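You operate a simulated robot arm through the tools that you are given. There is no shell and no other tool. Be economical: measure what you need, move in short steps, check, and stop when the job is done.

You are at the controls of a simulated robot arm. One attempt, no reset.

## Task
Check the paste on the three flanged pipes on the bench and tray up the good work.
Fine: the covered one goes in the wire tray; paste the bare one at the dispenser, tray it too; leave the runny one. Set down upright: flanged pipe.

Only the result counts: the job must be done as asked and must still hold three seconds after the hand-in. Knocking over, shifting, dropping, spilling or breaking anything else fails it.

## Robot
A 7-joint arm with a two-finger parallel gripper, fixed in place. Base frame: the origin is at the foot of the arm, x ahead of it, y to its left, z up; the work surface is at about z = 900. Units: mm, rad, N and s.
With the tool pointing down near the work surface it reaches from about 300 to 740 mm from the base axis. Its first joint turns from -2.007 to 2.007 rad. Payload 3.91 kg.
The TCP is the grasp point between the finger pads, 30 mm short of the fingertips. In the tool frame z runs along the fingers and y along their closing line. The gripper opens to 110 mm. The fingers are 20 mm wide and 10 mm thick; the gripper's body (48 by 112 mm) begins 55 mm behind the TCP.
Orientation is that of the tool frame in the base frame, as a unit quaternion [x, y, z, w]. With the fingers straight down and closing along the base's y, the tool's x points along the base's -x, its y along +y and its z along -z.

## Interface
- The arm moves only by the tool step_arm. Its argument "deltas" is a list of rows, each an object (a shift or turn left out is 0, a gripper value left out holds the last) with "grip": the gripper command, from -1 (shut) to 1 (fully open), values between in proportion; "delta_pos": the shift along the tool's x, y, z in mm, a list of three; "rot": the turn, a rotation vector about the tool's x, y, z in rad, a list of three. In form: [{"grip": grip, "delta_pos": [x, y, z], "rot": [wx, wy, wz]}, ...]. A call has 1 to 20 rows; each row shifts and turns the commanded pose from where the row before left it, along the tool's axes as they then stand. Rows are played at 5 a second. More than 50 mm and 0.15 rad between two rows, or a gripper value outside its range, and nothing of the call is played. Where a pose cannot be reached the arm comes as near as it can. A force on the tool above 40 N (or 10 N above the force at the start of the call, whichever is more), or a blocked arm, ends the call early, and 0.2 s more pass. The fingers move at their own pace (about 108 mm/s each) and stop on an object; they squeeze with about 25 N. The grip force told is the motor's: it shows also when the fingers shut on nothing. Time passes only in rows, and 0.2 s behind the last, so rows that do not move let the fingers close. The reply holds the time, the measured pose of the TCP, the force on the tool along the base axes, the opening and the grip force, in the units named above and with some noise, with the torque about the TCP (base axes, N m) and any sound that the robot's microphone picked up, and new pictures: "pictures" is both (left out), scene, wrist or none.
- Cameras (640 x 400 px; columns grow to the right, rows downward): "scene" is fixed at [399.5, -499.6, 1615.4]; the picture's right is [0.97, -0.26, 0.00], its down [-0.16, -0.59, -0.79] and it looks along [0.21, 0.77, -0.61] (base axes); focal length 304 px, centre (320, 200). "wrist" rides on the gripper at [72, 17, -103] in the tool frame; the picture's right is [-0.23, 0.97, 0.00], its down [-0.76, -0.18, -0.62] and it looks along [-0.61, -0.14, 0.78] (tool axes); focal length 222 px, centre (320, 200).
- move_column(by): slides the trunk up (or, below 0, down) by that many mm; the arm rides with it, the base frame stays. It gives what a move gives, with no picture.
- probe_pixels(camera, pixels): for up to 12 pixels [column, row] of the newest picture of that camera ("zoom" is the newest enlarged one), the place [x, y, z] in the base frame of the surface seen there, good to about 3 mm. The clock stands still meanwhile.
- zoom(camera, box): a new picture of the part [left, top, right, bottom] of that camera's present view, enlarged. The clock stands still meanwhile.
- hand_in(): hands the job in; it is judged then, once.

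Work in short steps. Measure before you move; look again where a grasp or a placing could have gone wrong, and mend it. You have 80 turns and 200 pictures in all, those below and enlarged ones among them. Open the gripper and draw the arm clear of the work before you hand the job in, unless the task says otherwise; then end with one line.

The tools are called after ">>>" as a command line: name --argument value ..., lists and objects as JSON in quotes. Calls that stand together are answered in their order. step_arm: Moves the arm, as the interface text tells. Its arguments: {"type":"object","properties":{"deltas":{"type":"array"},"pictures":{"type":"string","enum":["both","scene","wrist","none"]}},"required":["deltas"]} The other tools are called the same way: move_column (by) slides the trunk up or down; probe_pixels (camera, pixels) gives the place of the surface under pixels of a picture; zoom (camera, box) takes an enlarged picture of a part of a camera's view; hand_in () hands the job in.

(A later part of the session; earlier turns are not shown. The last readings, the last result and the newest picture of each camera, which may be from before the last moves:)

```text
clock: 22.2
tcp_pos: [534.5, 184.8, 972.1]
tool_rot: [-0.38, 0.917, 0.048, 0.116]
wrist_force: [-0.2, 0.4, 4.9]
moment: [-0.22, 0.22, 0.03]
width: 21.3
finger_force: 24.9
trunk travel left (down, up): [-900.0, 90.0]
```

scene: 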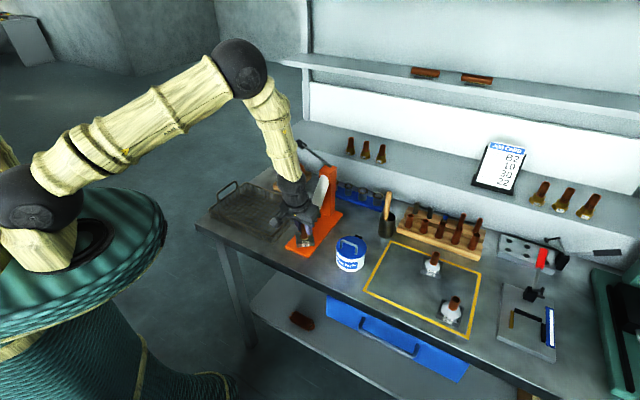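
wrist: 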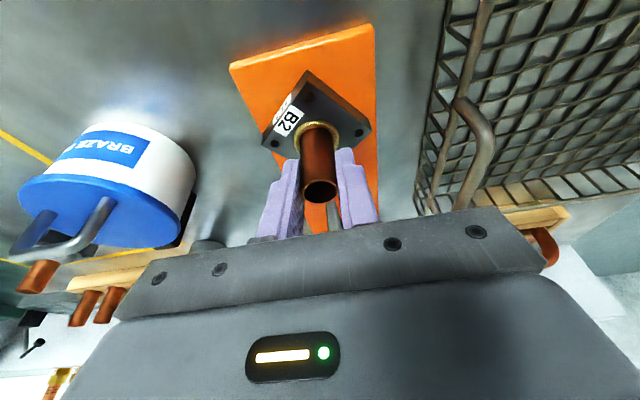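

It's in contact with the plate. I release and withdraw along the tool axis (back and up, away from the nozzle).

>>> step_arm --deltas '[{"grip": 0}, {}, {"delta_pos": [0, 0, -15]}, {"delta_pos": [0, 0, -35]}, {"delta_pos": [0, 0, -45]}, {"delta_pos": [30, 0, -30]}, {}]'

>>> zoom --camera "scene" --box '[280, 180, 340, 260]'

```text
clock: 23.8
tcp_pos: [493.3, 143.0, 1085.3]
tool_rot: [-0.38, 0.917, 0.047, 0.115]
wrist_force: [1.0, -0.5, 0.9]
moment: [-0.04, 0.02, -0.02]
width: 54.8
finger_force: 0.1
trunk travel left (down, up): [-900.0, 90.0]
```

scene: 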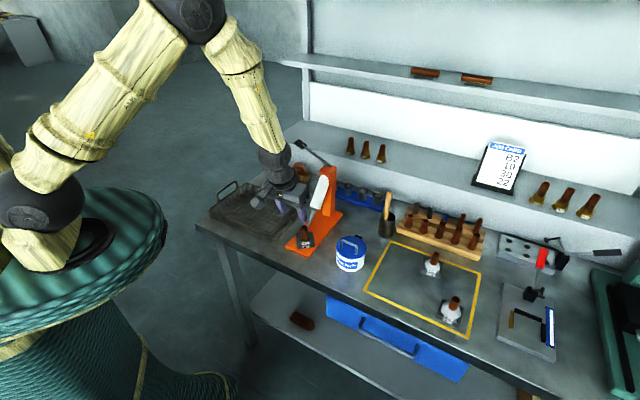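
wrist: 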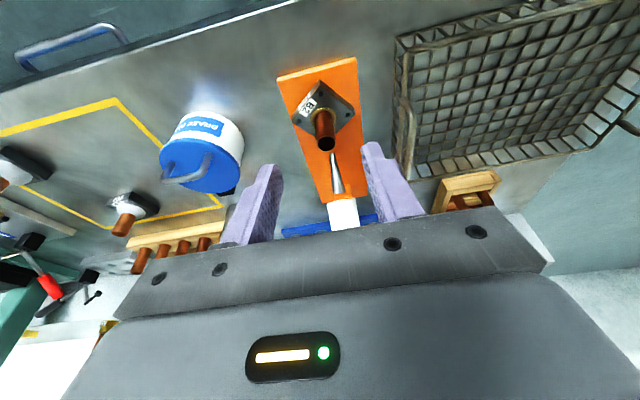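

```text
5.00 times, centred on (310, 220) of scene
```

zoom: 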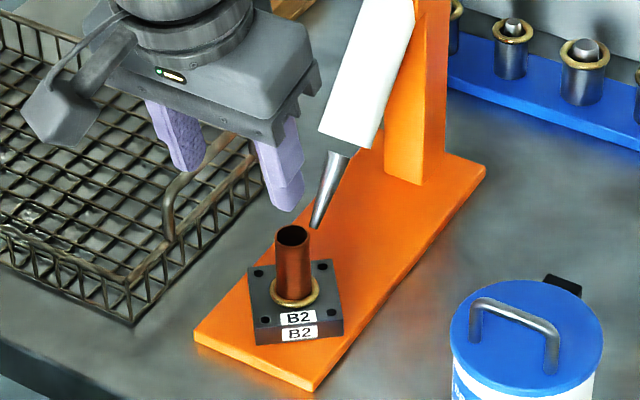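

B2 stands on the circle under the nozzle. Now I measure the lever's pad and pivot.

>>> zoom --camera "scene" --box '[285, 130, 345, 185]'

```text
7.27 times, centred on (315, 158) of scene
```

zoom: 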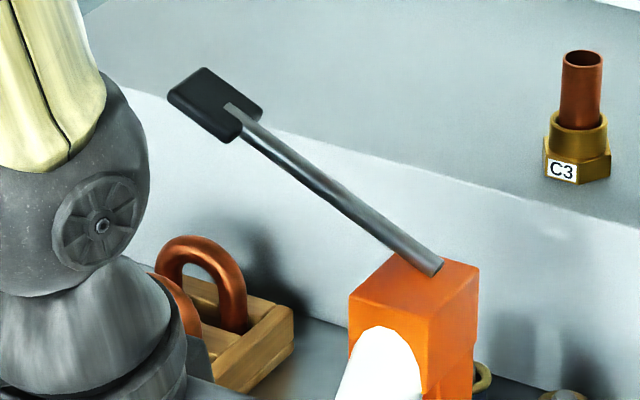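

>>> probe_pixels --camera "zoom" --pixels '[[205, 72], [258, 108], [228, 132], [175, 95], [215, 100], [190, 90], [235, 95], [205, 118], [228, 108], [300, 165], [400, 240], [430, 262]]'

```text
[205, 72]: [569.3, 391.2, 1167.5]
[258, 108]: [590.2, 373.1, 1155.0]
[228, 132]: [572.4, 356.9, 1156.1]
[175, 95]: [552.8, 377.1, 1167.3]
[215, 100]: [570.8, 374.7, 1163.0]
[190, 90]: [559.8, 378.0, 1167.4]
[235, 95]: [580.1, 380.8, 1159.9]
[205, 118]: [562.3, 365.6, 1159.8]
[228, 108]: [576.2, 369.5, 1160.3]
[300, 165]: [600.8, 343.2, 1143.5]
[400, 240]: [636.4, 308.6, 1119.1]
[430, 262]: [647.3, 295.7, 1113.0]
```

The pad is centred at (571,374.5,1162) and the lever slopes down to its pivot near (645,298,1113). I close the fingers, set the tool vertical, go up to z 1250, and move so the outer fingertip edge sits over the pad centre.

>>> step_arm --deltas '[{"delta_pos": [0, 0, -40]}, {"delta_pos": [0, 0, -45], "grip": -1}, {"rot": [0, 0.1245, 0]}, {"rot": [0, 0.1245, 0]}, {"delta_pos": [0, 0, -40]}, {"delta_pos": [0, 0, -40]}, {"delta_pos": [-46, 19.7, 0]}, {"delta_pos": [-46, 19.7, 0]}, {"delta_pos": [-46, 19.7, 0]}, {"delta_pos": [-46, 19.7, 0]}, {"delta_pos": [-46, 19.7, 0]}, {}]'

```text
clock: 26.4
tcp_pos: [571.4, 359.8, 1247.7]
tool_rot: [-0.383, 0.924, 0.0, 0.0]
wrist_force: [-0.6, 0.4, -0.8]
moment: [0.02, -0.02, 0.02]
width: 0.2
finger_force: 25.5
trunk travel left (down, up): [-900.0, 90.0]
```

scene: 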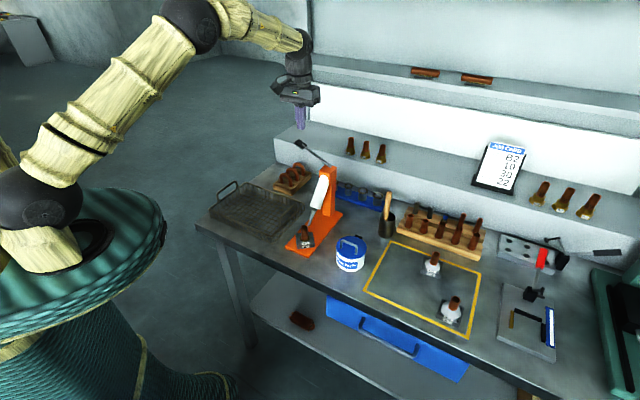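
wrist: 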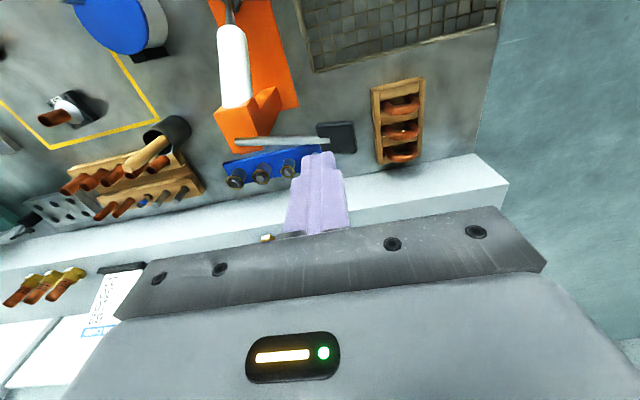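

I adjust to (578,367.5) and descend to about z 1200 (tip about 8 mm above the pad).

>>> step_arm --deltas '[{"delta_pos": [-10.1, 0.8, 0]}, {"delta_pos": [0, 0, 24]}, {"delta_pos": [0, 0, 24]}, {}, {}]'

>>> zoom --camera "scene" --box '[275, 110, 345, 185]'

```text
clock: 27.6
tcp_pos: [576.5, 369.6, 1200.4]
tool_rot: [-0.382, 0.924, 0.0, 0.0]
wrist_force: [0.6, 0.5, -0.6]
moment: [0.0, 0.04, 0.02]
width: 0.1
finger_force: 24.7
trunk travel left (down, up): [-900.0, 90.0]
```

scene: 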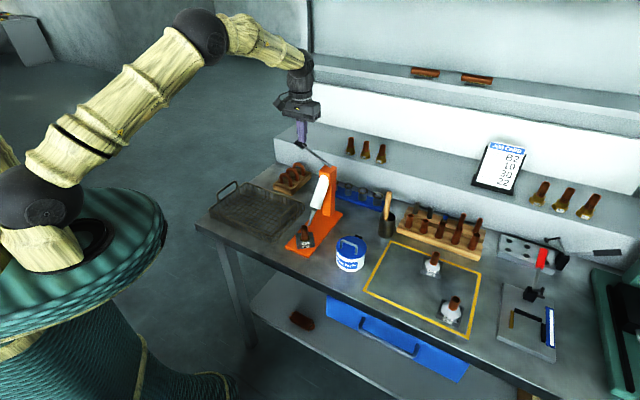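
wrist: 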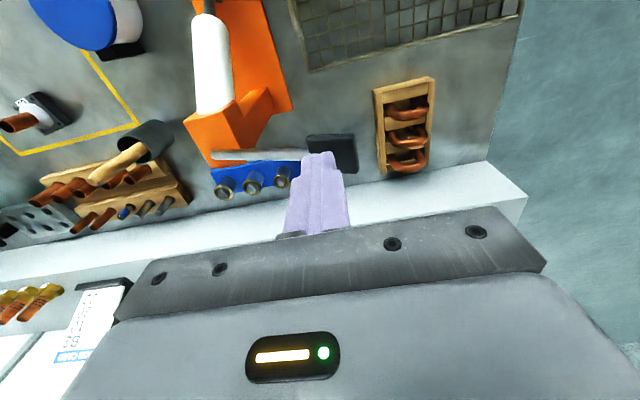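

```text
5.33 times, centred on (310, 148) of scene
```

zoom: 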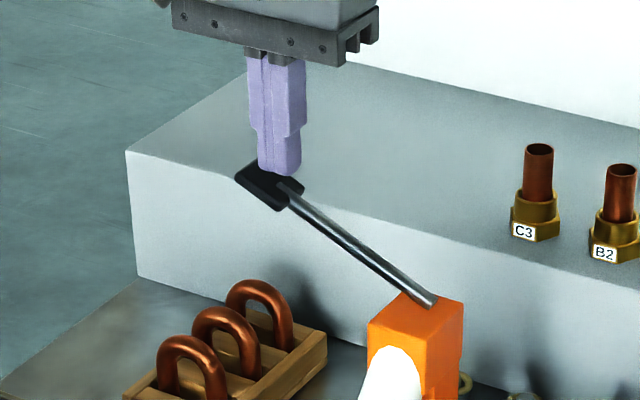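

The fingertips are just above the pad. I creep down 6 mm in small steps to find contact.

>>> step_arm --deltas '[{"delta_pos": [0, 0, 2]}, {"delta_pos": [0, 0, 2]}, {"delta_pos": [0, 0, 2]}, {}]' --pictures "none"

>>> zoom --camera "scene" --box '[290, 125, 320, 160]'

```text
clock: 28.6
tcp_pos: [576.7, 367.7, 1193.5]
tool_rot: [-0.383, 0.924, 0.001, 0.001]
wrist_force: [-0.5, 0.0, -0.7]
moment: [0.01, -0.01, -0.01]
width: 0.0
finger_force: 24.8
trunk travel left (down, up): [-900.0, 90.0]
```

```text
11.43 times, centred on (305, 142) of scene
```

zoom: 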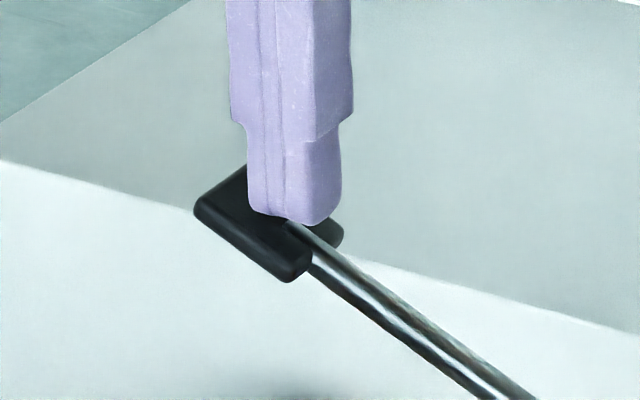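

No contact yet at 1193.5. I continue in 1 mm steps.

>>> step_arm --deltas '[{"delta_pos": [0, 0, 1]}, {}]' --pictures "none"

>>> step_arm --deltas '[{"delta_pos": [0, 0, 1]}, {}]' --pictures "none"

>>> step_arm --deltas '[{"delta_pos": [0, 0, 1]}, {}]' --pictures "none"

```text
clock: 29.2
tcp_pos: [575.8, 367.4, 1192.8]
tool_rot: [-0.383, 0.924, 0.0, 0.001]
wrist_force: [0.1, 0.6, 0.1]
moment: [-0.03, 0.04, -0.03]
width: 0.4
finger_force: 25.1
trunk travel left (down, up): [-900.0, 90.0]
```

```text
clock: 29.8
tcp_pos: [575.4, 368.1, 1191.3]
tool_rot: [-0.383, 0.924, 0.0, 0.001]
wrist_force: [0.4, 0.5, 0.2]
moment: [-0.01, 0.02, -0.02]
width: 0.0
finger_force: 25.2
trunk travel left (down, up): [-900.0, 90.0]
```

```text
clock: 30.4
tcp_pos: [576.3, 368.1, 1190.9]
tool_rot: [-0.383, 0.924, 0.001, 0.001]
wrist_force: [-0.8, 0.2, 1.1]
moment: [-0.02, 0.02, 0.03]
width: 0.0
finger_force: 25.9
trunk travel left (down, up): [-900.0, 90.0]
```

>>> step_arm --deltas '[{"delta_pos": [0, 0, 1]}, {}]' --pictures "none"

>>> step_arm --deltas '[{"delta_pos": [0, 0, 1]}, {}]' --pictures "none"

>>> zoom --camera "scene" --box '[290, 125, 320, 160]'

```text
clock: 31.0
tcp_pos: [576.1, 367.2, 1190.7]
tool_rot: [-0.382, 0.924, 0.001, 0.001]
wrist_force: [-0.3, -0.4, 0.1]
moment: [-0.02, 0.01, 0.0]
width: 0.1
finger_force: 24.5
trunk travel left (down, up): [-900.0, 90.0]
```

```text
clock: 31.6
tcp_pos: [576.4, 367.4, 1189.7]
tool_rot: [-0.382, 0.924, 0.001, 0.001]
wrist_force: [0.1, 0.3, -0.2]
moment: [0.04, 0.02, -0.01]
width: 0.0
finger_force: 24.9
trunk travel left (down, up): [-900.0, 90.0]
```

```text
11.43 times, centred on (305, 142) of scene
```

zoom: 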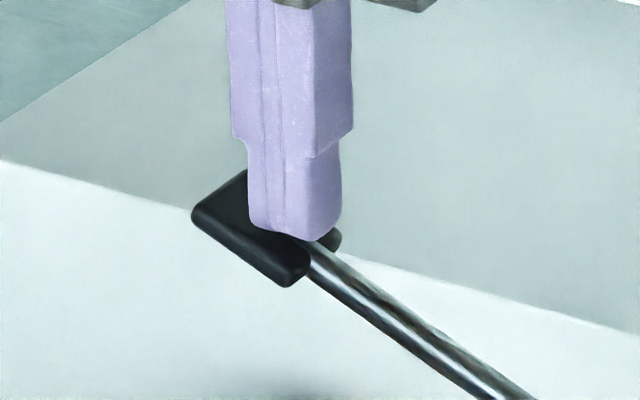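

The pad's corner has moved from (288,282) to (290,287), so contact was at about 1191.5 and the spring is very light. I press on 6 mm and look at the pad and B2.

>>> step_arm --deltas '[{"delta_pos": [0, 0, 2]}, {"delta_pos": [0, 0, 2]}, {"delta_pos": [0, 0, 2]}, {}]' --pictures "none"

>>> zoom --camera "scene" --box '[290, 125, 320, 160]'

>>> zoom --camera "scene" --box '[285, 200, 335, 260]'

```text
clock: 32.6
tcp_pos: [577.2, 367.4, 1184.1]
tool_rot: [-0.383, 0.924, 0.0, 0.001]
wrist_force: [-1.4, 0.6, 0.4]
moment: [0.03, 0.03, 0.04]
width: 0.0
finger_force: 24.8
trunk travel left (down, up): [-900.0, 90.0]
```

```text
11.43 times, centred on (305, 142) of scene
```

zoom: 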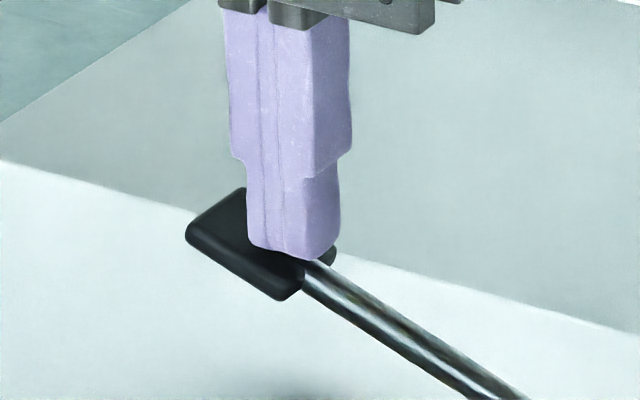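

```text
6.67 times, centred on (310, 230) of scene
```

zoom: 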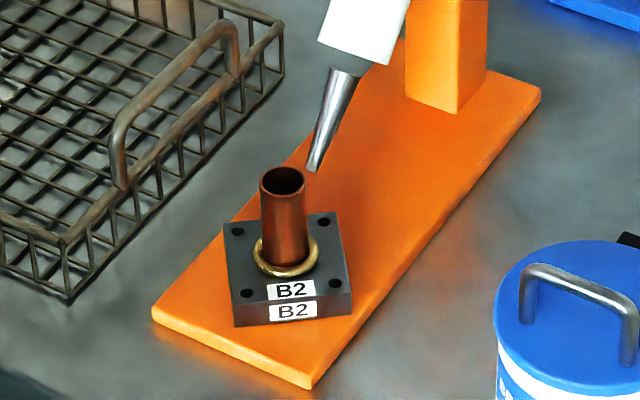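

The pad has dropped about 7.5 mm (left corner row 208→232) with no paste yet. I press 2.5 mm more, for a total of about 10 mm.

>>> step_arm --deltas '[{"delta_pos": [0, 0, 1.3]}, {"delta_pos": [0, 0, 1.2]}, {}, {}]' --pictures "none"

>>> zoom --camera "scene" --box '[285, 200, 335, 260]'

>>> zoom --camera "scene" --box '[290, 125, 320, 160]'

```text
clock: 33.6
tcp_pos: [576.3, 367.3, 1181.2]
tool_rot: [-0.383, 0.924, 0.001, 0.001]
wrist_force: [-0.6, 0.4, -0.4]
moment: [-0.02, 0.01, 0.02]
width: 0.1
finger_force: 25.0
trunk travel left (down, up): [-900.0, 90.0]
```

```text
6.67 times, centred on (310, 230) of scene
```

zoom: 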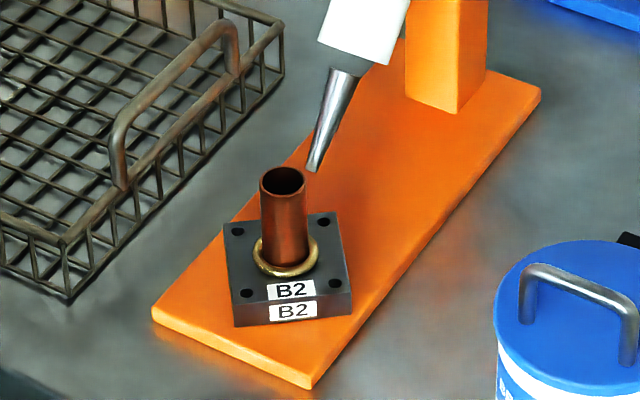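

```text
11.43 times, centred on (305, 142) of scene
```

zoom: 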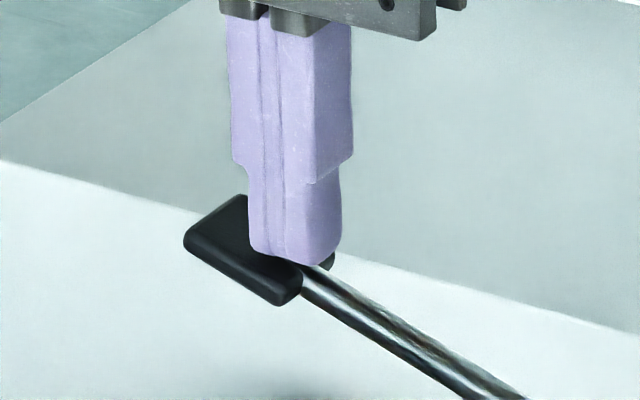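

The drop is about 10 mm with no paste seen yet. I hold for a second and look, then ease off.

>>> step_arm --deltas '[{}, {}, {}, {}, {}]' --pictures "none"

>>> zoom --camera "scene" --box '[285, 200, 335, 260]'

>>> step_arm --deltas '[{"delta_pos": [0, 0, -5]}, {"delta_pos": [0, 0, -5]}, {"delta_pos": [0, 0, -10]}, {"delta_pos": [0, 0, -10]}, {}]' --pictures "none"

>>> zoom --camera "scene" --box '[285, 200, 335, 260]'

>>> zoom --camera "scene" --box '[290, 125, 320, 160]'

```text
clock: 34.8
tcp_pos: [577.2, 367.2, 1181.4]
tool_rot: [-0.383, 0.924, 0.001, 0.0]
wrist_force: [0.0, -0.2, 0.8]
moment: [0.01, 0.01, -0.01]
width: 0.0
finger_force: 24.2
trunk travel left (down, up): [-900.0, 90.0]
```

```text
6.67 times, centred on (310, 230) of scene
```

zoom: 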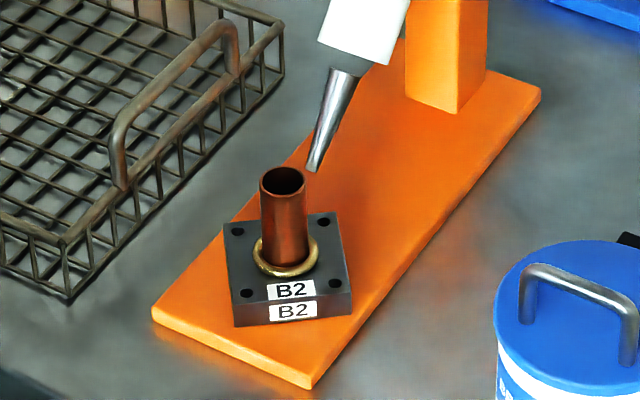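

```text
clock: 36.0
tcp_pos: [575.8, 367.2, 1210.5]
tool_rot: [-0.382, 0.924, 0.0, 0.001]
wrist_force: [-0.1, 0.2, 1.3]
moment: [0.01, 0.03, -0.03]
width: 0.0
finger_force: 25.3
trunk travel left (down, up): [-900.0, 90.0]
```

```text
6.67 times, centred on (310, 230) of scene
```

zoom: 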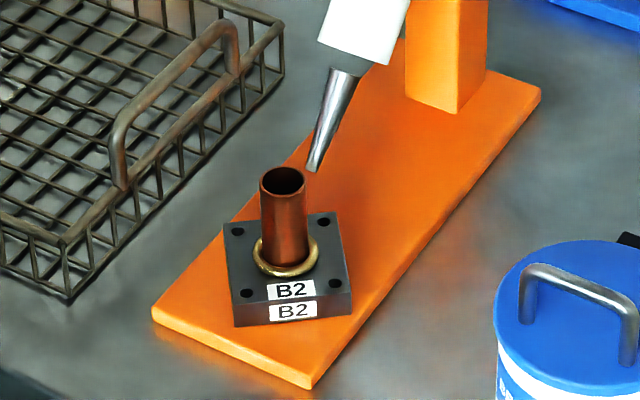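

```text
11.43 times, centred on (305, 142) of scene
```

zoom: 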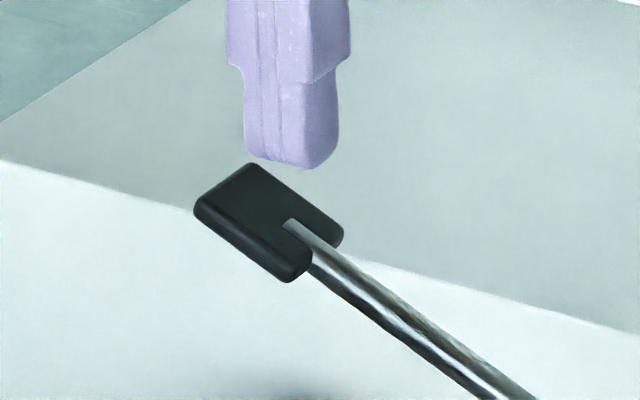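

The lever sprang back with no paste: either a deeper stroke is needed or B2 is off-centre. I verify B2's position first.

>>> zoom --camera "scene" --box '[290, 215, 330, 255]'

```text
10.00 times, centred on (310, 235) of scene
```

zoom: 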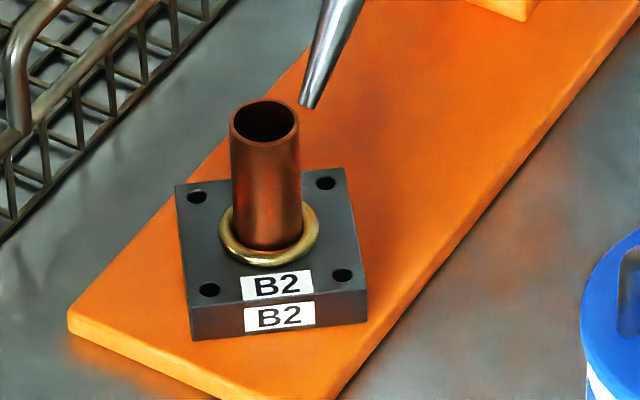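

>>> probe_pixels --camera "zoom" --pixels '[[178, 188], [343, 170], [365, 290], [192, 304], [265, 100], [264, 143], [230, 125], [298, 120], [310, 104], [75, 315], [190, 175], [320, 300]]'

```text
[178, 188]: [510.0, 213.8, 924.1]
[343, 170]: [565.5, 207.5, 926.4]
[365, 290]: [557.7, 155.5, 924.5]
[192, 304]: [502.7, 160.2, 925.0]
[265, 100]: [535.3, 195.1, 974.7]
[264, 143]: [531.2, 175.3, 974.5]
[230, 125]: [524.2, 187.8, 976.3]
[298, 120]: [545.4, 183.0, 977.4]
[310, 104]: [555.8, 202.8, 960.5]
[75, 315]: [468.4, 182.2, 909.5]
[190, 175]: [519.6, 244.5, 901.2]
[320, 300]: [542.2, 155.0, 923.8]
```

B2 is within 3 mm of the circle centre, so the stroke was likely too short. I press again to the same depth and then go deeper in small steps, watching B2 for paste.

>>> step_arm --deltas '[{"delta_pos": [0, 0, 15]}, {"delta_pos": [0, 0, 10]}, {"delta_pos": [0, 0, 4.5]}, {"delta_pos": [0, 0, 1.5]}, {}]' --pictures "none"

>>> zoom --camera "scene" --box '[290, 215, 330, 255]'

>>> step_arm --deltas '[{"delta_pos": [0, 0, 1.5]}, {}, {}]' --pictures "none"

>>> zoom --camera "scene" --box '[290, 215, 330, 255]'

```text
clock: 37.2
tcp_pos: [578.1, 367.8, 1180.0]
tool_rot: [-0.383, 0.924, 0.0, 0.0]
wrist_force: [-0.2, 0.1, 0.5]
moment: [0.0, 0.0, -0.02]
width: 0.0
finger_force: 25.5
trunk travel left (down, up): [-900.0, 90.0]
```

```text
10.00 times, centred on (310, 235) of scene
```

zoom: 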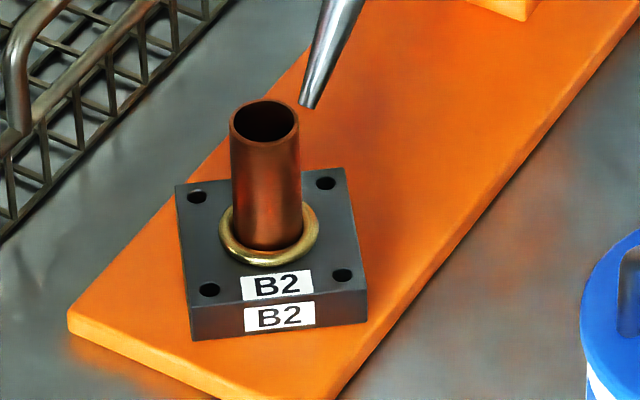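

```text
clock: 38.0
tcp_pos: [576.1, 369.6, 1178.5]
tool_rot: [-0.383, 0.924, 0.001, 0.001]
wrist_force: [-0.1, -1.4, 1.0]
moment: [-0.03, 0.0, 0.04]
width: 0.1
finger_force: 24.9
trunk travel left (down, up): [-900.0, 90.0]
```

```text
10.00 times, centred on (310, 235) of scene
```

zoom: 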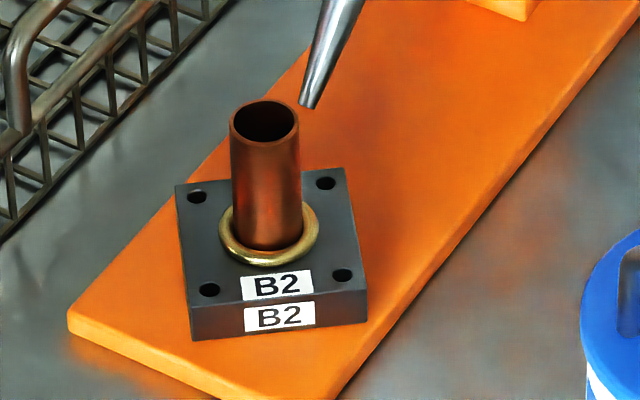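

Still no paste at about 13 mm. I continue with 3 mm steps, looking after each.

>>> step_arm --deltas '[{"delta_pos": [0, 0, 1.5]}, {"delta_pos": [0, 0, 1.5]}, {}, {}]' --pictures "none"

>>> zoom --camera "scene" --box '[280, 120, 340, 255]'

>>> step_arm --deltas '[{"delta_pos": [0, 0, 1.5]}, {"delta_pos": [0, 0, 1.5]}, {}, {}]' --pictures "none"

>>> zoom --camera "scene" --box '[280, 120, 340, 255]'

```text
clock: 39.0
tcp_pos: [576.6, 368.4, 1175.5]
tool_rot: [-0.383, 0.924, 0.0, 0.001]
wrist_force: [0.4, 0.2, 0.8]
moment: [0.01, 0.0, 0.02]
width: 0.0
finger_force: 25.2
trunk travel left (down, up): [-900.0, 90.0]
```

```text
2.96 times, centred on (310, 188) of scene
```

zoom: 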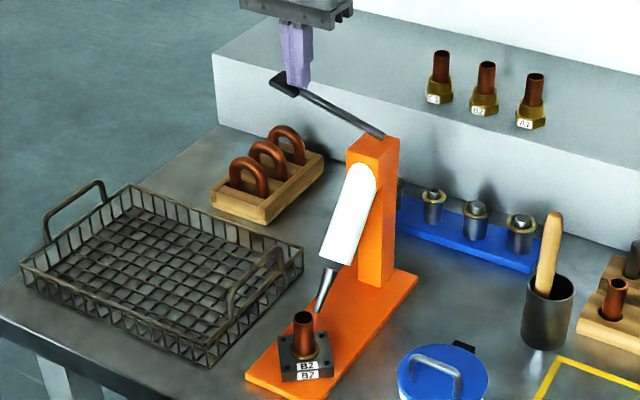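

```text
clock: 40.0
tcp_pos: [576.7, 367.9, 1172.7]
tool_rot: [-0.383, 0.924, 0.0, 0.001]
wrist_force: [-0.5, 0.1, 0.4]
moment: [-0.02, -0.01, -0.01]
width: 0.1
finger_force: 24.9
trunk travel left (down, up): [-900.0, 90.0]
```

```text
2.96 times, centred on (310, 188) of scene
```

zoom: 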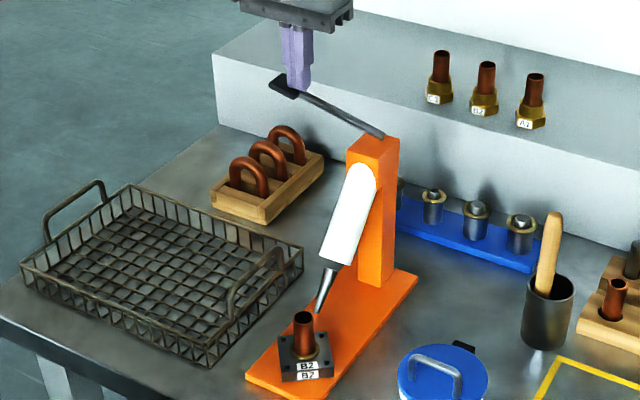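

No paste and no click yet at about 19 mm. I go on in 4 mm steps.

>>> step_arm --deltas '[{"delta_pos": [0, 0, 2]}, {"delta_pos": [0, 0, 2]}, {}, {}]' --pictures "none"

>>> zoom --camera "scene" --box '[280, 120, 340, 255]'

>>> step_arm --deltas '[{"delta_pos": [0, 0, 2]}, {"delta_pos": [0, 0, 2]}, {}, {}]' --pictures "none"

>>> zoom --camera "scene" --box '[280, 120, 340, 255]'

```text
clock: 41.0
tcp_pos: [575.7, 367.9, 1168.7]
tool_rot: [-0.382, 0.924, 0.0, 0.001]
wrist_force: [-0.7, 0.4, 1.2]
moment: [0.03, 0.02, -0.01]
width: 0.0
finger_force: 25.1
trunk travel left (down, up): [-900.0, 90.0]
```

```text
2.96 times, centred on (310, 188) of scene
```

zoom: 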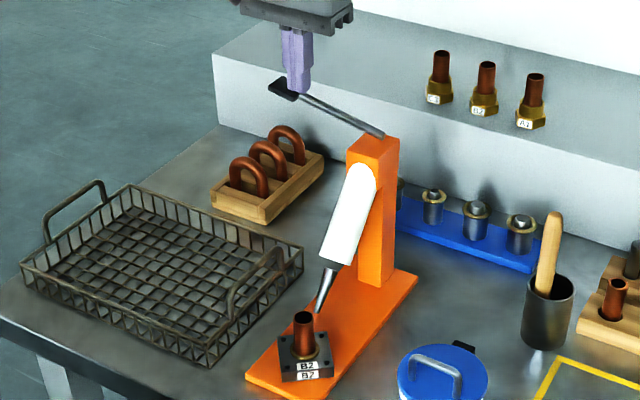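

```text
clock: 42.0
tcp_pos: [577.3, 367.4, 1164.7]
tool_rot: [-0.383, 0.924, 0.001, 0.0]
wrist_force: [-0.4, 0.5, 0.9]
moment: [0.04, -0.01, -0.01]
width: 0.0
finger_force: 24.8
trunk travel left (down, up): [-900.0, 90.0]
```

```text
2.96 times, centred on (310, 188) of scene
```

zoom: 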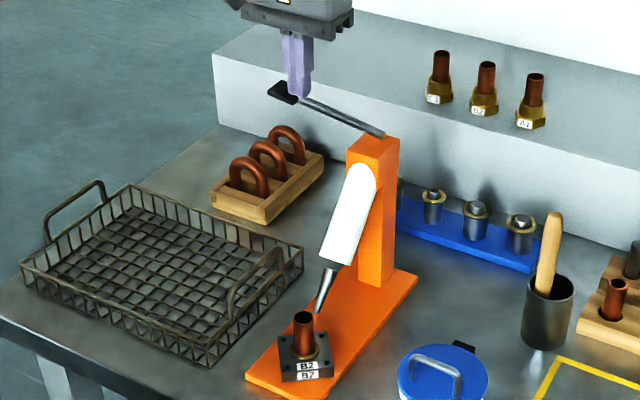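

>>> step_arm --deltas '[{"delta_pos": [0, 0, 2]}, {"delta_pos": [0, 0, 2]}, {}, {}]' --pictures "none"

>>> zoom --camera "scene" --box '[280, 120, 340, 255]'

>>> step_arm --deltas '[{"delta_pos": [0, 0, 2]}, {"delta_pos": [0, 0, 2]}, {}, {}]' --pictures "none"

>>> zoom --camera "scene" --box '[280, 120, 340, 255]'

```text
clock: 43.0
tcp_pos: [577.7, 367.1, 1160.3]
tool_rot: [-0.383, 0.924, 0.0, 0.001]
wrist_force: [-1.3, 0.4, 1.9]
moment: [0.0, 0.02, 0.0]
width: 0.0
finger_force: 25.1
trunk travel left (down, up): [-900.0, 90.0]
```

```text
2.96 times, centred on (310, 188) of scene
```

zoom: 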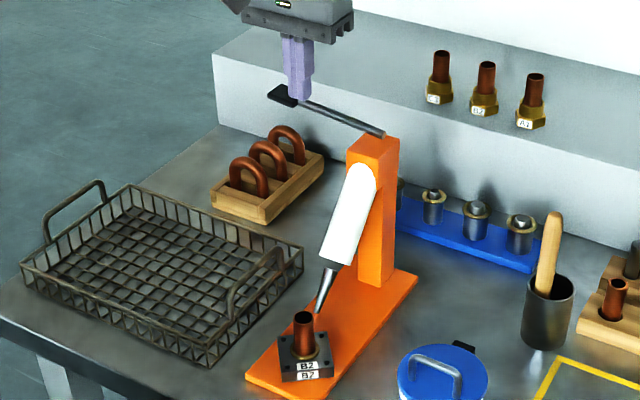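

```text
clock: 44.0
tcp_pos: [575.6, 367.7, 1156.5]
tool_rot: [-0.382, 0.924, 0.001, 0.001]
wrist_force: [0.4, 0.8, 2.0]
moment: [0.01, 0.02, -0.02]
width: 0.0
finger_force: 25.0
trunk travel left (down, up): [-900.0, 90.0]
```

```text
2.96 times, centred on (310, 188) of scene
```

zoom: 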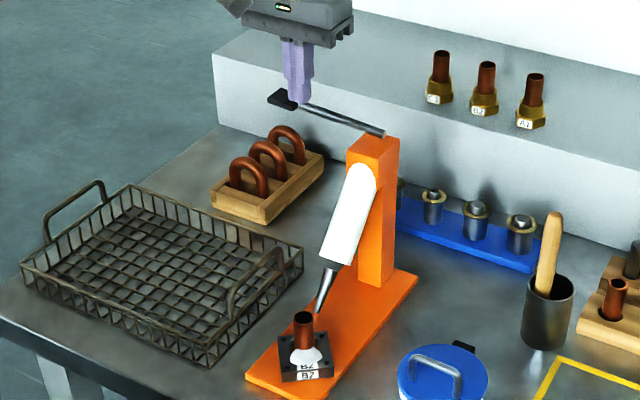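

White paste has appeared on B2. I ease off the lever at once, then inspect.

>>> step_arm --deltas '[{"delta_pos": [0, 0, -15]}, {"delta_pos": [0, 0, -25]}, {"delta_pos": [0, 0, -30]}, {"delta_pos": [0, 0, -30]}, {}]' --pictures "wrist"

>>> zoom --camera "scene" --box '[290, 215, 330, 255]'

```text
clock: 45.2
tcp_pos: [578.9, 368.6, 1258.5]
tool_rot: [-0.382, 0.924, 0.001, 0.0]
wrist_force: [-0.1, 0.1, -0.5]
moment: [0.0, 0.01, -0.01]
width: 0.0
finger_force: 24.9
trunk travel left (down, up): [-900.0, 90.0]
```

wrist: 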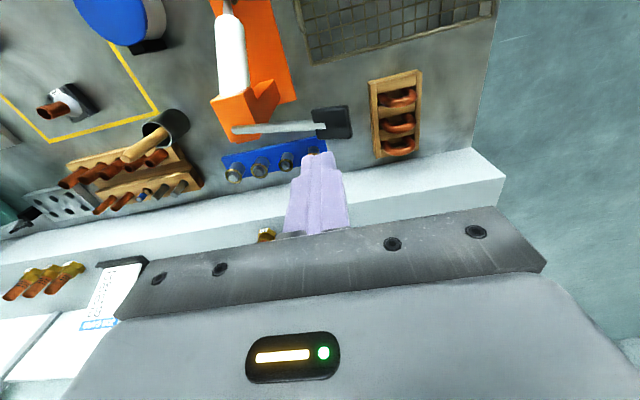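

```text
10.00 times, centred on (310, 235) of scene
```

zoom: 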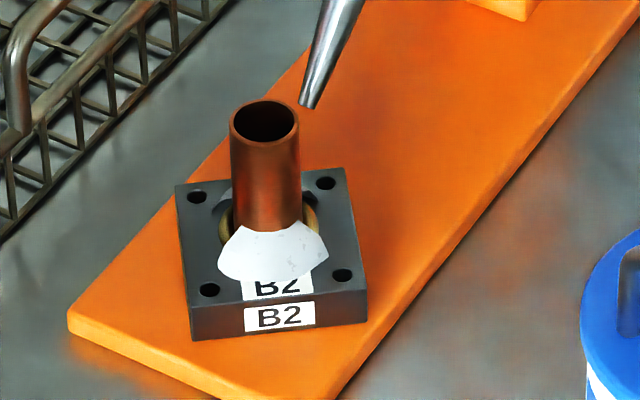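

Only a wedge of paste faces the camera and the rest looks bare. I look from above with the wrist camera to judge the coverage all round.

>>> step_arm --deltas '[{"rot": [0, 0.132, 0]}, {"rot": [0, 0.132, 0]}, {"rot": [0, 0.132, 0]}, {"rot": [0, 0.132, 0]}, {"rot": [0, 0.132, 0]}, {"delta_pos": [28.7, -22.8, 22.3]}, {"delta_pos": [28.7, -22.8, 22.3]}, {"delta_pos": [28.7, -22.8, 22.3]}, {"delta_pos": [28.7, -22.8, 22.3]}, {"delta_pos": [28.7, -22.8, 22.3]}, {"delta_pos": [-24, 0, 31]}, {"delta_pos": [-24, 0, 31]}, {"delta_pos": [-24, 0, 31]}, {}]'

```text
clock: 48.2
tcp_pos: [540.7, 169.6, 1085.5]
tool_rot: [-0.377, 0.908, -0.07, -0.168]
wrist_force: [0.4, -0.5, 0.2]
moment: [0.01, 0.01, 0.02]
width: 0.0
finger_force: 24.8
out of reach, approached as far as the arm can: row 3, 4, 5
trunk travel left (down, up): [-900.0, 90.0]
```

scene: 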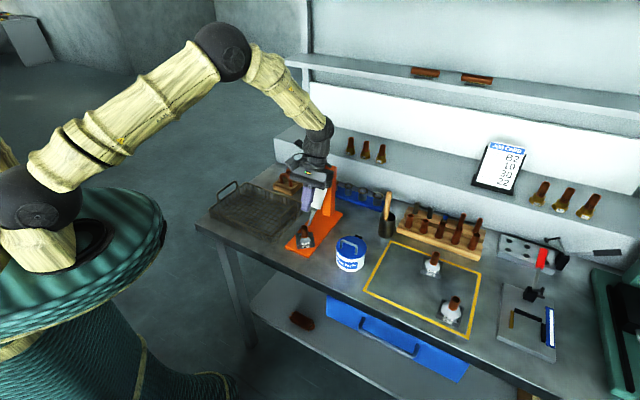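
wrist: 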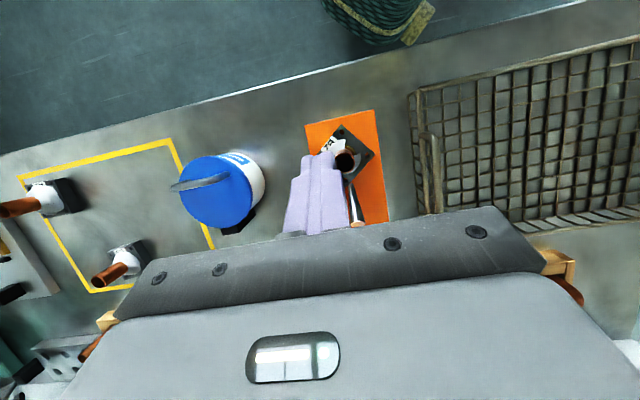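

>>> zoom --camera "wrist" --box '[295, 105, 395, 235]'

>>> zoom --camera "scene" --box '[275, 140, 345, 260]'

```text
3.08 times, centred on (345, 170) of wrist
```

zoom: 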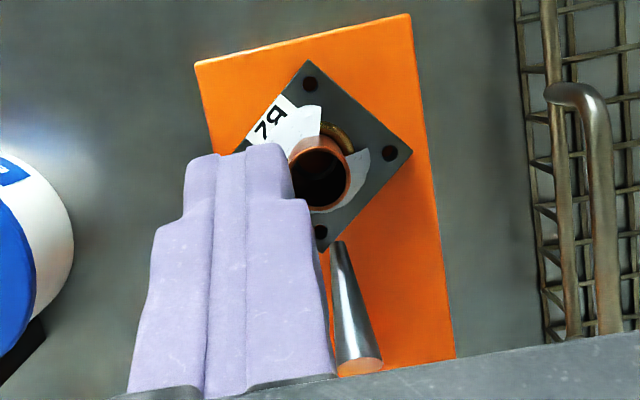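

```text
3.33 times, centred on (310, 200) of scene
```

zoom: 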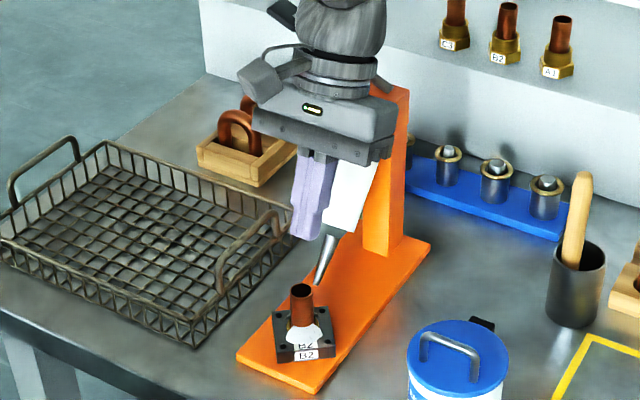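

The paste lies in separate patches with gaps, so more is needed. I go back up to the lever.

>>> step_arm --deltas '[{"delta_pos": [15.7, 0, -40.9]}, {"delta_pos": [15.7, 0, -40.9]}, {"delta_pos": [15.7, 0, -40.9]}, {"delta_pos": [15.7, 0, -40.9]}, {"rot": [0, -0.122, 0]}, {"rot": [0, -0.122, 0]}, {"rot": [0, -0.122, 0]}, {"delta_pos": [-33.3, 22.7, 0]}, {"delta_pos": [-33.3, 22.7, 0]}, {"delta_pos": [-33.3, 22.7, 0]}, {"delta_pos": [-33.3, 22.7, 0]}, {"delta_pos": [-33.3, 22.7, 0]}, {}]' --pictures "none"

```text
clock: 51.0
tcp_pos: [576.5, 370.9, 1259.6]
tool_rot: [-0.383, 0.924, 0.0, 0.0]
wrist_force: [-0.1, -0.7, 0.3]
moment: [-0.03, -0.03, -0.03]
width: 0.0
finger_force: 25.4
trunk travel left (down, up): [-900.0, 90.0]
```

Back at (576,371,1260). I press down to just above the earlier dispensing depth (about 1160) and look.

>>> step_arm --deltas '[{"delta_pos": [1.4, -2.8, 30]}, {"delta_pos": [0, 0, 30]}, {"delta_pos": [0, 0, 15]}, {"delta_pos": [0, 0, 15]}, {"delta_pos": [0, 0, 9.5]}]' --pictures "none"

>>> zoom --camera "scene" --box '[290, 215, 330, 255]'

```text
clock: 52.2
tcp_pos: [579.8, 364.9, 1160.2]
tool_rot: [-0.383, 0.924, 0.0, 0.001]
wrist_force: [-0.1, 1.3, 1.7]
moment: [-0.03, 0.03, 0.0]
width: 0.0
finger_force: 25.0
trunk travel left (down, up): [-900.0, 90.0]
```

```text
10.00 times, centred on (310, 235) of scene
```

zoom: 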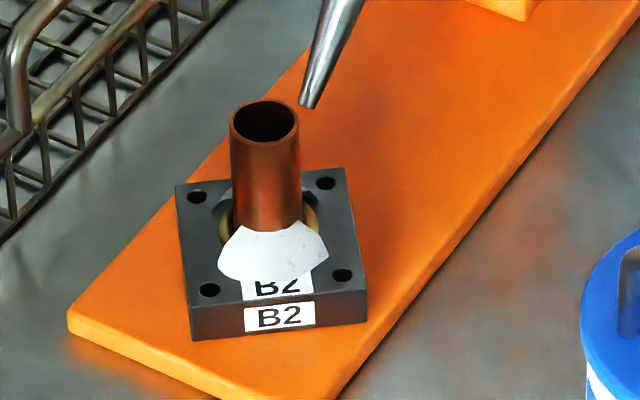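

>>> step_arm --deltas '[{"delta_pos": [0, 0, 4]}]' --pictures "none"

>>> zoom --camera "scene" --box '[290, 215, 330, 255]'

```text
clock: 52.6
tcp_pos: [581.2, 366.0, 1157.2]
tool_rot: [-0.383, 0.924, -0.001, 0.0]
wrist_force: [-1.2, 0.6, 1.6]
moment: [0.01, 0.04, 0.0]
width: 0.0
finger_force: 25.3
trunk travel left (down, up): [-900.0, 90.0]
```

```text
10.00 times, centred on (310, 235) of scene
```

zoom: 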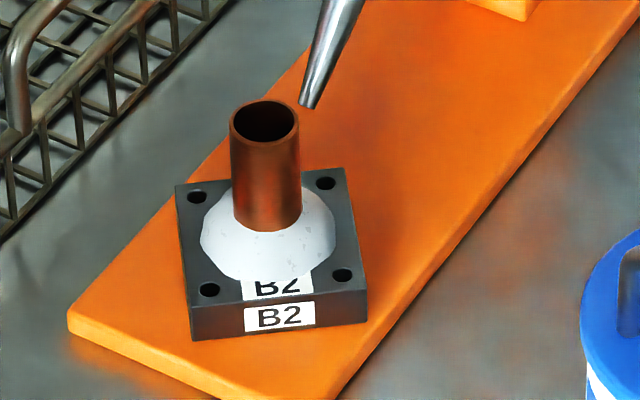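

B2's paste is now a full round fillet like C3's. I release the lever straight up at once.

>>> step_arm --deltas '[{"delta_pos": [0, 0, -25]}, {"delta_pos": [0, 0, -40]}, {"delta_pos": [0, 0, -40]}, {}]' --pictures "none"

>>> zoom --camera "scene" --box '[280, 120, 340, 255]'

```text
clock: 53.6
tcp_pos: [583.5, 367.5, 1261.6]
tool_rot: [-0.383, 0.924, -0.001, 0.0]
wrist_force: [0.7, 0.2, 0.4]
moment: [-0.01, 0.02, -0.02]
width: 0.1
finger_force: 25.0
trunk travel left (down, up): [-900.0, 90.0]
```

```text
2.96 times, centred on (310, 188) of scene
```

zoom: 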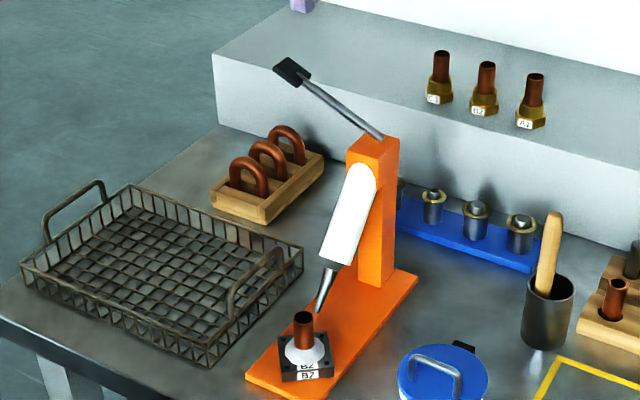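

The lever has returned. Now I open the fingers and go to a pregrasp behind B2 at about (516,167,1100), pitch 0.25, for a high grip clear of the paste (top about z 942).

>>> step_arm --deltas '[{"delta_pos": [37.8, -18.8, 0]}, {"delta_pos": [37.8, -18.8, 0]}, {"delta_pos": [37.8, -18.8, 0]}, {"delta_pos": [37.8, -18.8, 0]}, {"delta_pos": [37.8, -18.8, 0]}, {"grip": 0, "delta_pos": [0, 0, 48]}, {"delta_pos": [0, 0, 48]}, {"delta_pos": [0, 0, 48]}, {"rot": [0, -0.1245, 0]}, {"rot": [0, -0.1245, 0]}, {}]'

```text
clock: 56.0
tcp_pos: [511.8, 168.1, 1116.6]
tool_rot: [-0.38, 0.917, 0.048, 0.115]
wrist_force: [0.5, -0.6, 0.2]
moment: [0.02, 0.02, 0.0]
width: 54.8
finger_force: 0.0
trunk travel left (down, up): [-900.0, 90.0]
```

scene: 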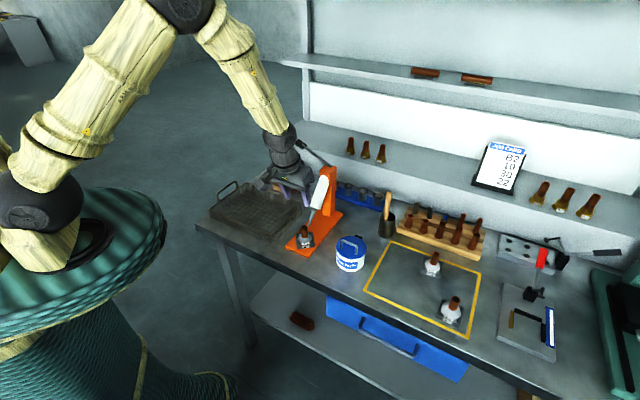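
wrist: 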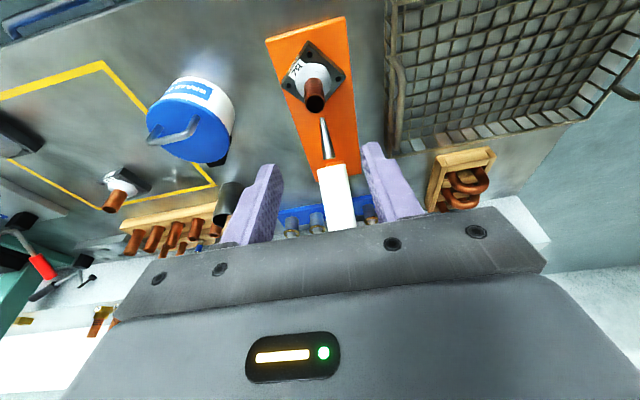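

I approach along the tool axis to 30 mm short of the grasp.

>>> step_arm --deltas '[{"delta_pos": [7.7, -3.5, 43]}, {"delta_pos": [0, 0, 40]}, {"delta_pos": [0, 0, 35]}, {}]'

>>> zoom --camera "scene" --box '[280, 180, 340, 260]'

```text
clock: 57.0
tcp_pos: [531.4, 181.2, 1005.0]
tool_rot: [-0.379, 0.917, 0.047, 0.115]
wrist_force: [0.1, 0.7, 0.7]
moment: [-0.02, -0.03, 0.0]
width: 55.1
finger_force: 0.1
trunk travel left (down, up): [-900.0, 90.0]
```

scene: 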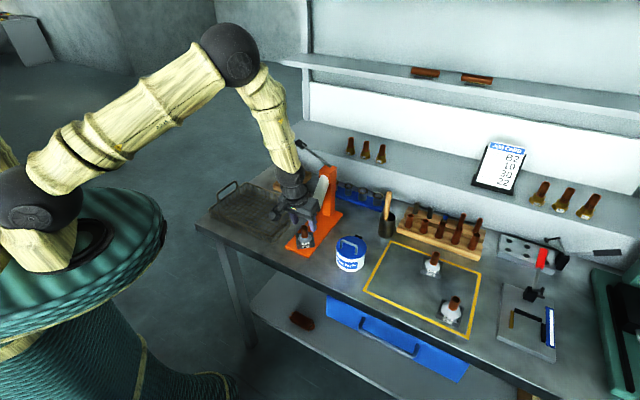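
wrist: 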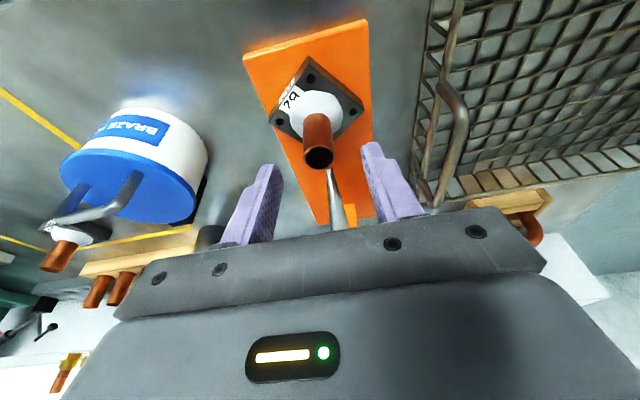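

```text
5.00 times, centred on (310, 220) of scene
```

zoom: 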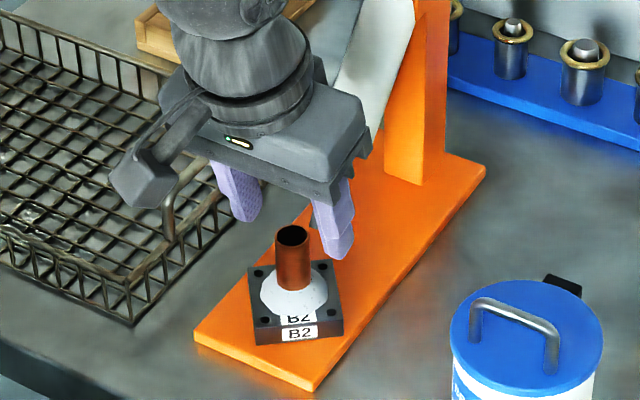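

Aligned. I move the last 29 mm, close, and lift 4 mm slowly.

>>> step_arm --deltas '[{"delta_pos": [1.3, 0.6, 15]}, {"delta_pos": [1.3, 0.5, 14.3]}, {}, {"grip": -1}, {}, {}, {}]' --pictures "none"

>>> zoom --camera "scene" --box '[285, 200, 335, 260]'

>>> step_arm --deltas '[{"delta_pos": [-0.5, 0, -1.94]}, {"delta_pos": [-0.5, 0, -1.94]}, {}]' --pictures "none"

```text
clock: 58.6
tcp_pos: [533.5, 184.8, 974.7]
tool_rot: [-0.38, 0.917, 0.048, 0.113]
wrist_force: [1.2, -1.8, -0.4]
moment: [0.03, -0.14, -0.05]
width: 21.7
finger_force: 25.4
trunk travel left (down, up): [-900.0, 90.0]
```

```text
6.67 times, centred on (310, 230) of scene
```

zoom: 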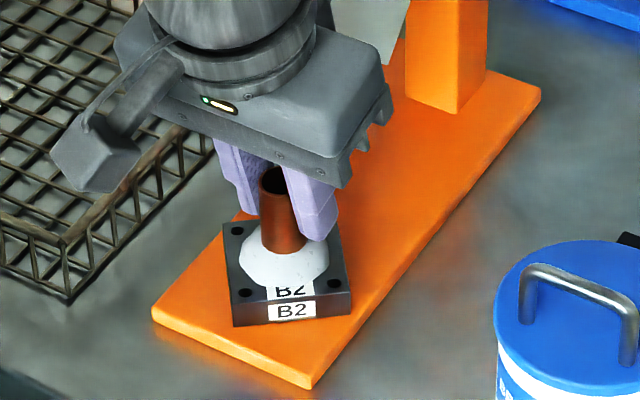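

```text
clock: 59.4
tcp_pos: [534.1, 184.0, 975.9]
tool_rot: [-0.38, 0.917, 0.047, 0.114]
wrist_force: [0.5, 0.5, -0.5]
moment: [0.03, 0.0, 0.01]
width: 21.6
finger_force: 25.0
trunk travel left (down, up): [-900.0, 90.0]
```

The weight isn't on the wrist yet. I lift 5 mm more and look.

>>> step_arm --deltas '[{"delta_pos": [-0.6, 0, -2.4]}, {"delta_pos": [-0.6, 0, -2.4]}, {}]' --pictures "none"

>>> zoom --camera "scene" --box '[285, 200, 335, 260]'

```text
clock: 60.2
tcp_pos: [532.9, 182.3, 981.6]
tool_rot: [-0.38, 0.917, 0.048, 0.114]
wrist_force: [0.7, -0.2, -3.5]
moment: [0.0, 0.0, -0.01]
width: 21.6
finger_force: 24.6
trunk travel left (down, up): [-900.0, 90.0]
```

```text
6.67 times, centred on (310, 230) of scene
```

zoom: 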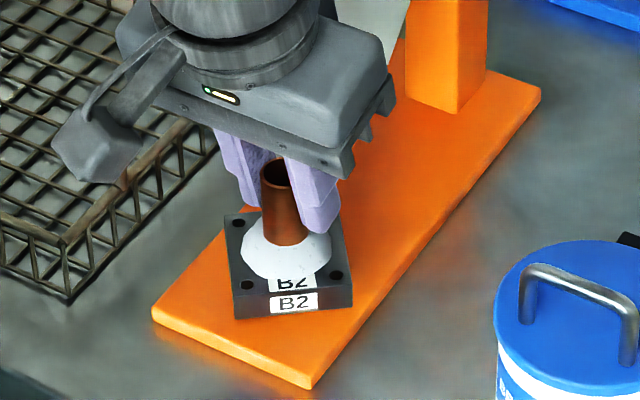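

B2 is held with its weight on the wrist, but I check for creep by waiting a second.

>>> step_arm --deltas '[{}, {}, {}, {}, {}]' --pictures "none"

>>> zoom --camera "scene" --box '[285, 200, 335, 260]'

```text
clock: 61.4
tcp_pos: [533.2, 183.5, 982.4]
tool_rot: [-0.38, 0.917, 0.048, 0.114]
wrist_force: [0.0, 0.5, -3.0]
moment: [-0.01, 0.03, 0.0]
width: 21.4
finger_force: 24.9
trunk travel left (down, up): [-900.0, 90.0]
```

```text
6.67 times, centred on (310, 230) of scene
```

zoom: 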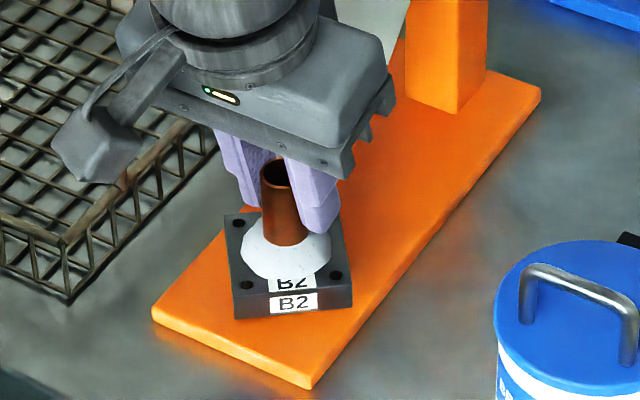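

No creep. Now I measure the tray's floor, rims and handles.

>>> zoom --camera "scene" --box '[200, 170, 320, 270]'

```text
4.00 times, centred on (260, 220) of scene
```

zoom: 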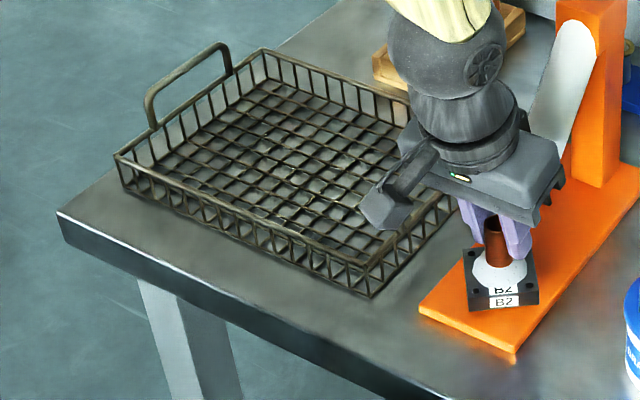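

>>> probe_pixels --camera "zoom" --pixels '[[116, 155], [371, 268], [263, 50], [372, 296], [124, 190], [190, 50], [285, 165], [242, 140], [310, 180], [215, 150], [340, 120], [430, 205]]'

```text
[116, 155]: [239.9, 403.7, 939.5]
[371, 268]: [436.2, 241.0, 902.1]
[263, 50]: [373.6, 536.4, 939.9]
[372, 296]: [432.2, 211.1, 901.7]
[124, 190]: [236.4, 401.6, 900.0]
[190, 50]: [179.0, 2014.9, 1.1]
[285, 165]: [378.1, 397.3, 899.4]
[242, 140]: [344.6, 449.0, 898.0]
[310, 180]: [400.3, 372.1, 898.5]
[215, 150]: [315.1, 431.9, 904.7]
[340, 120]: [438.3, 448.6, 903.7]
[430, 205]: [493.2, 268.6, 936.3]
```

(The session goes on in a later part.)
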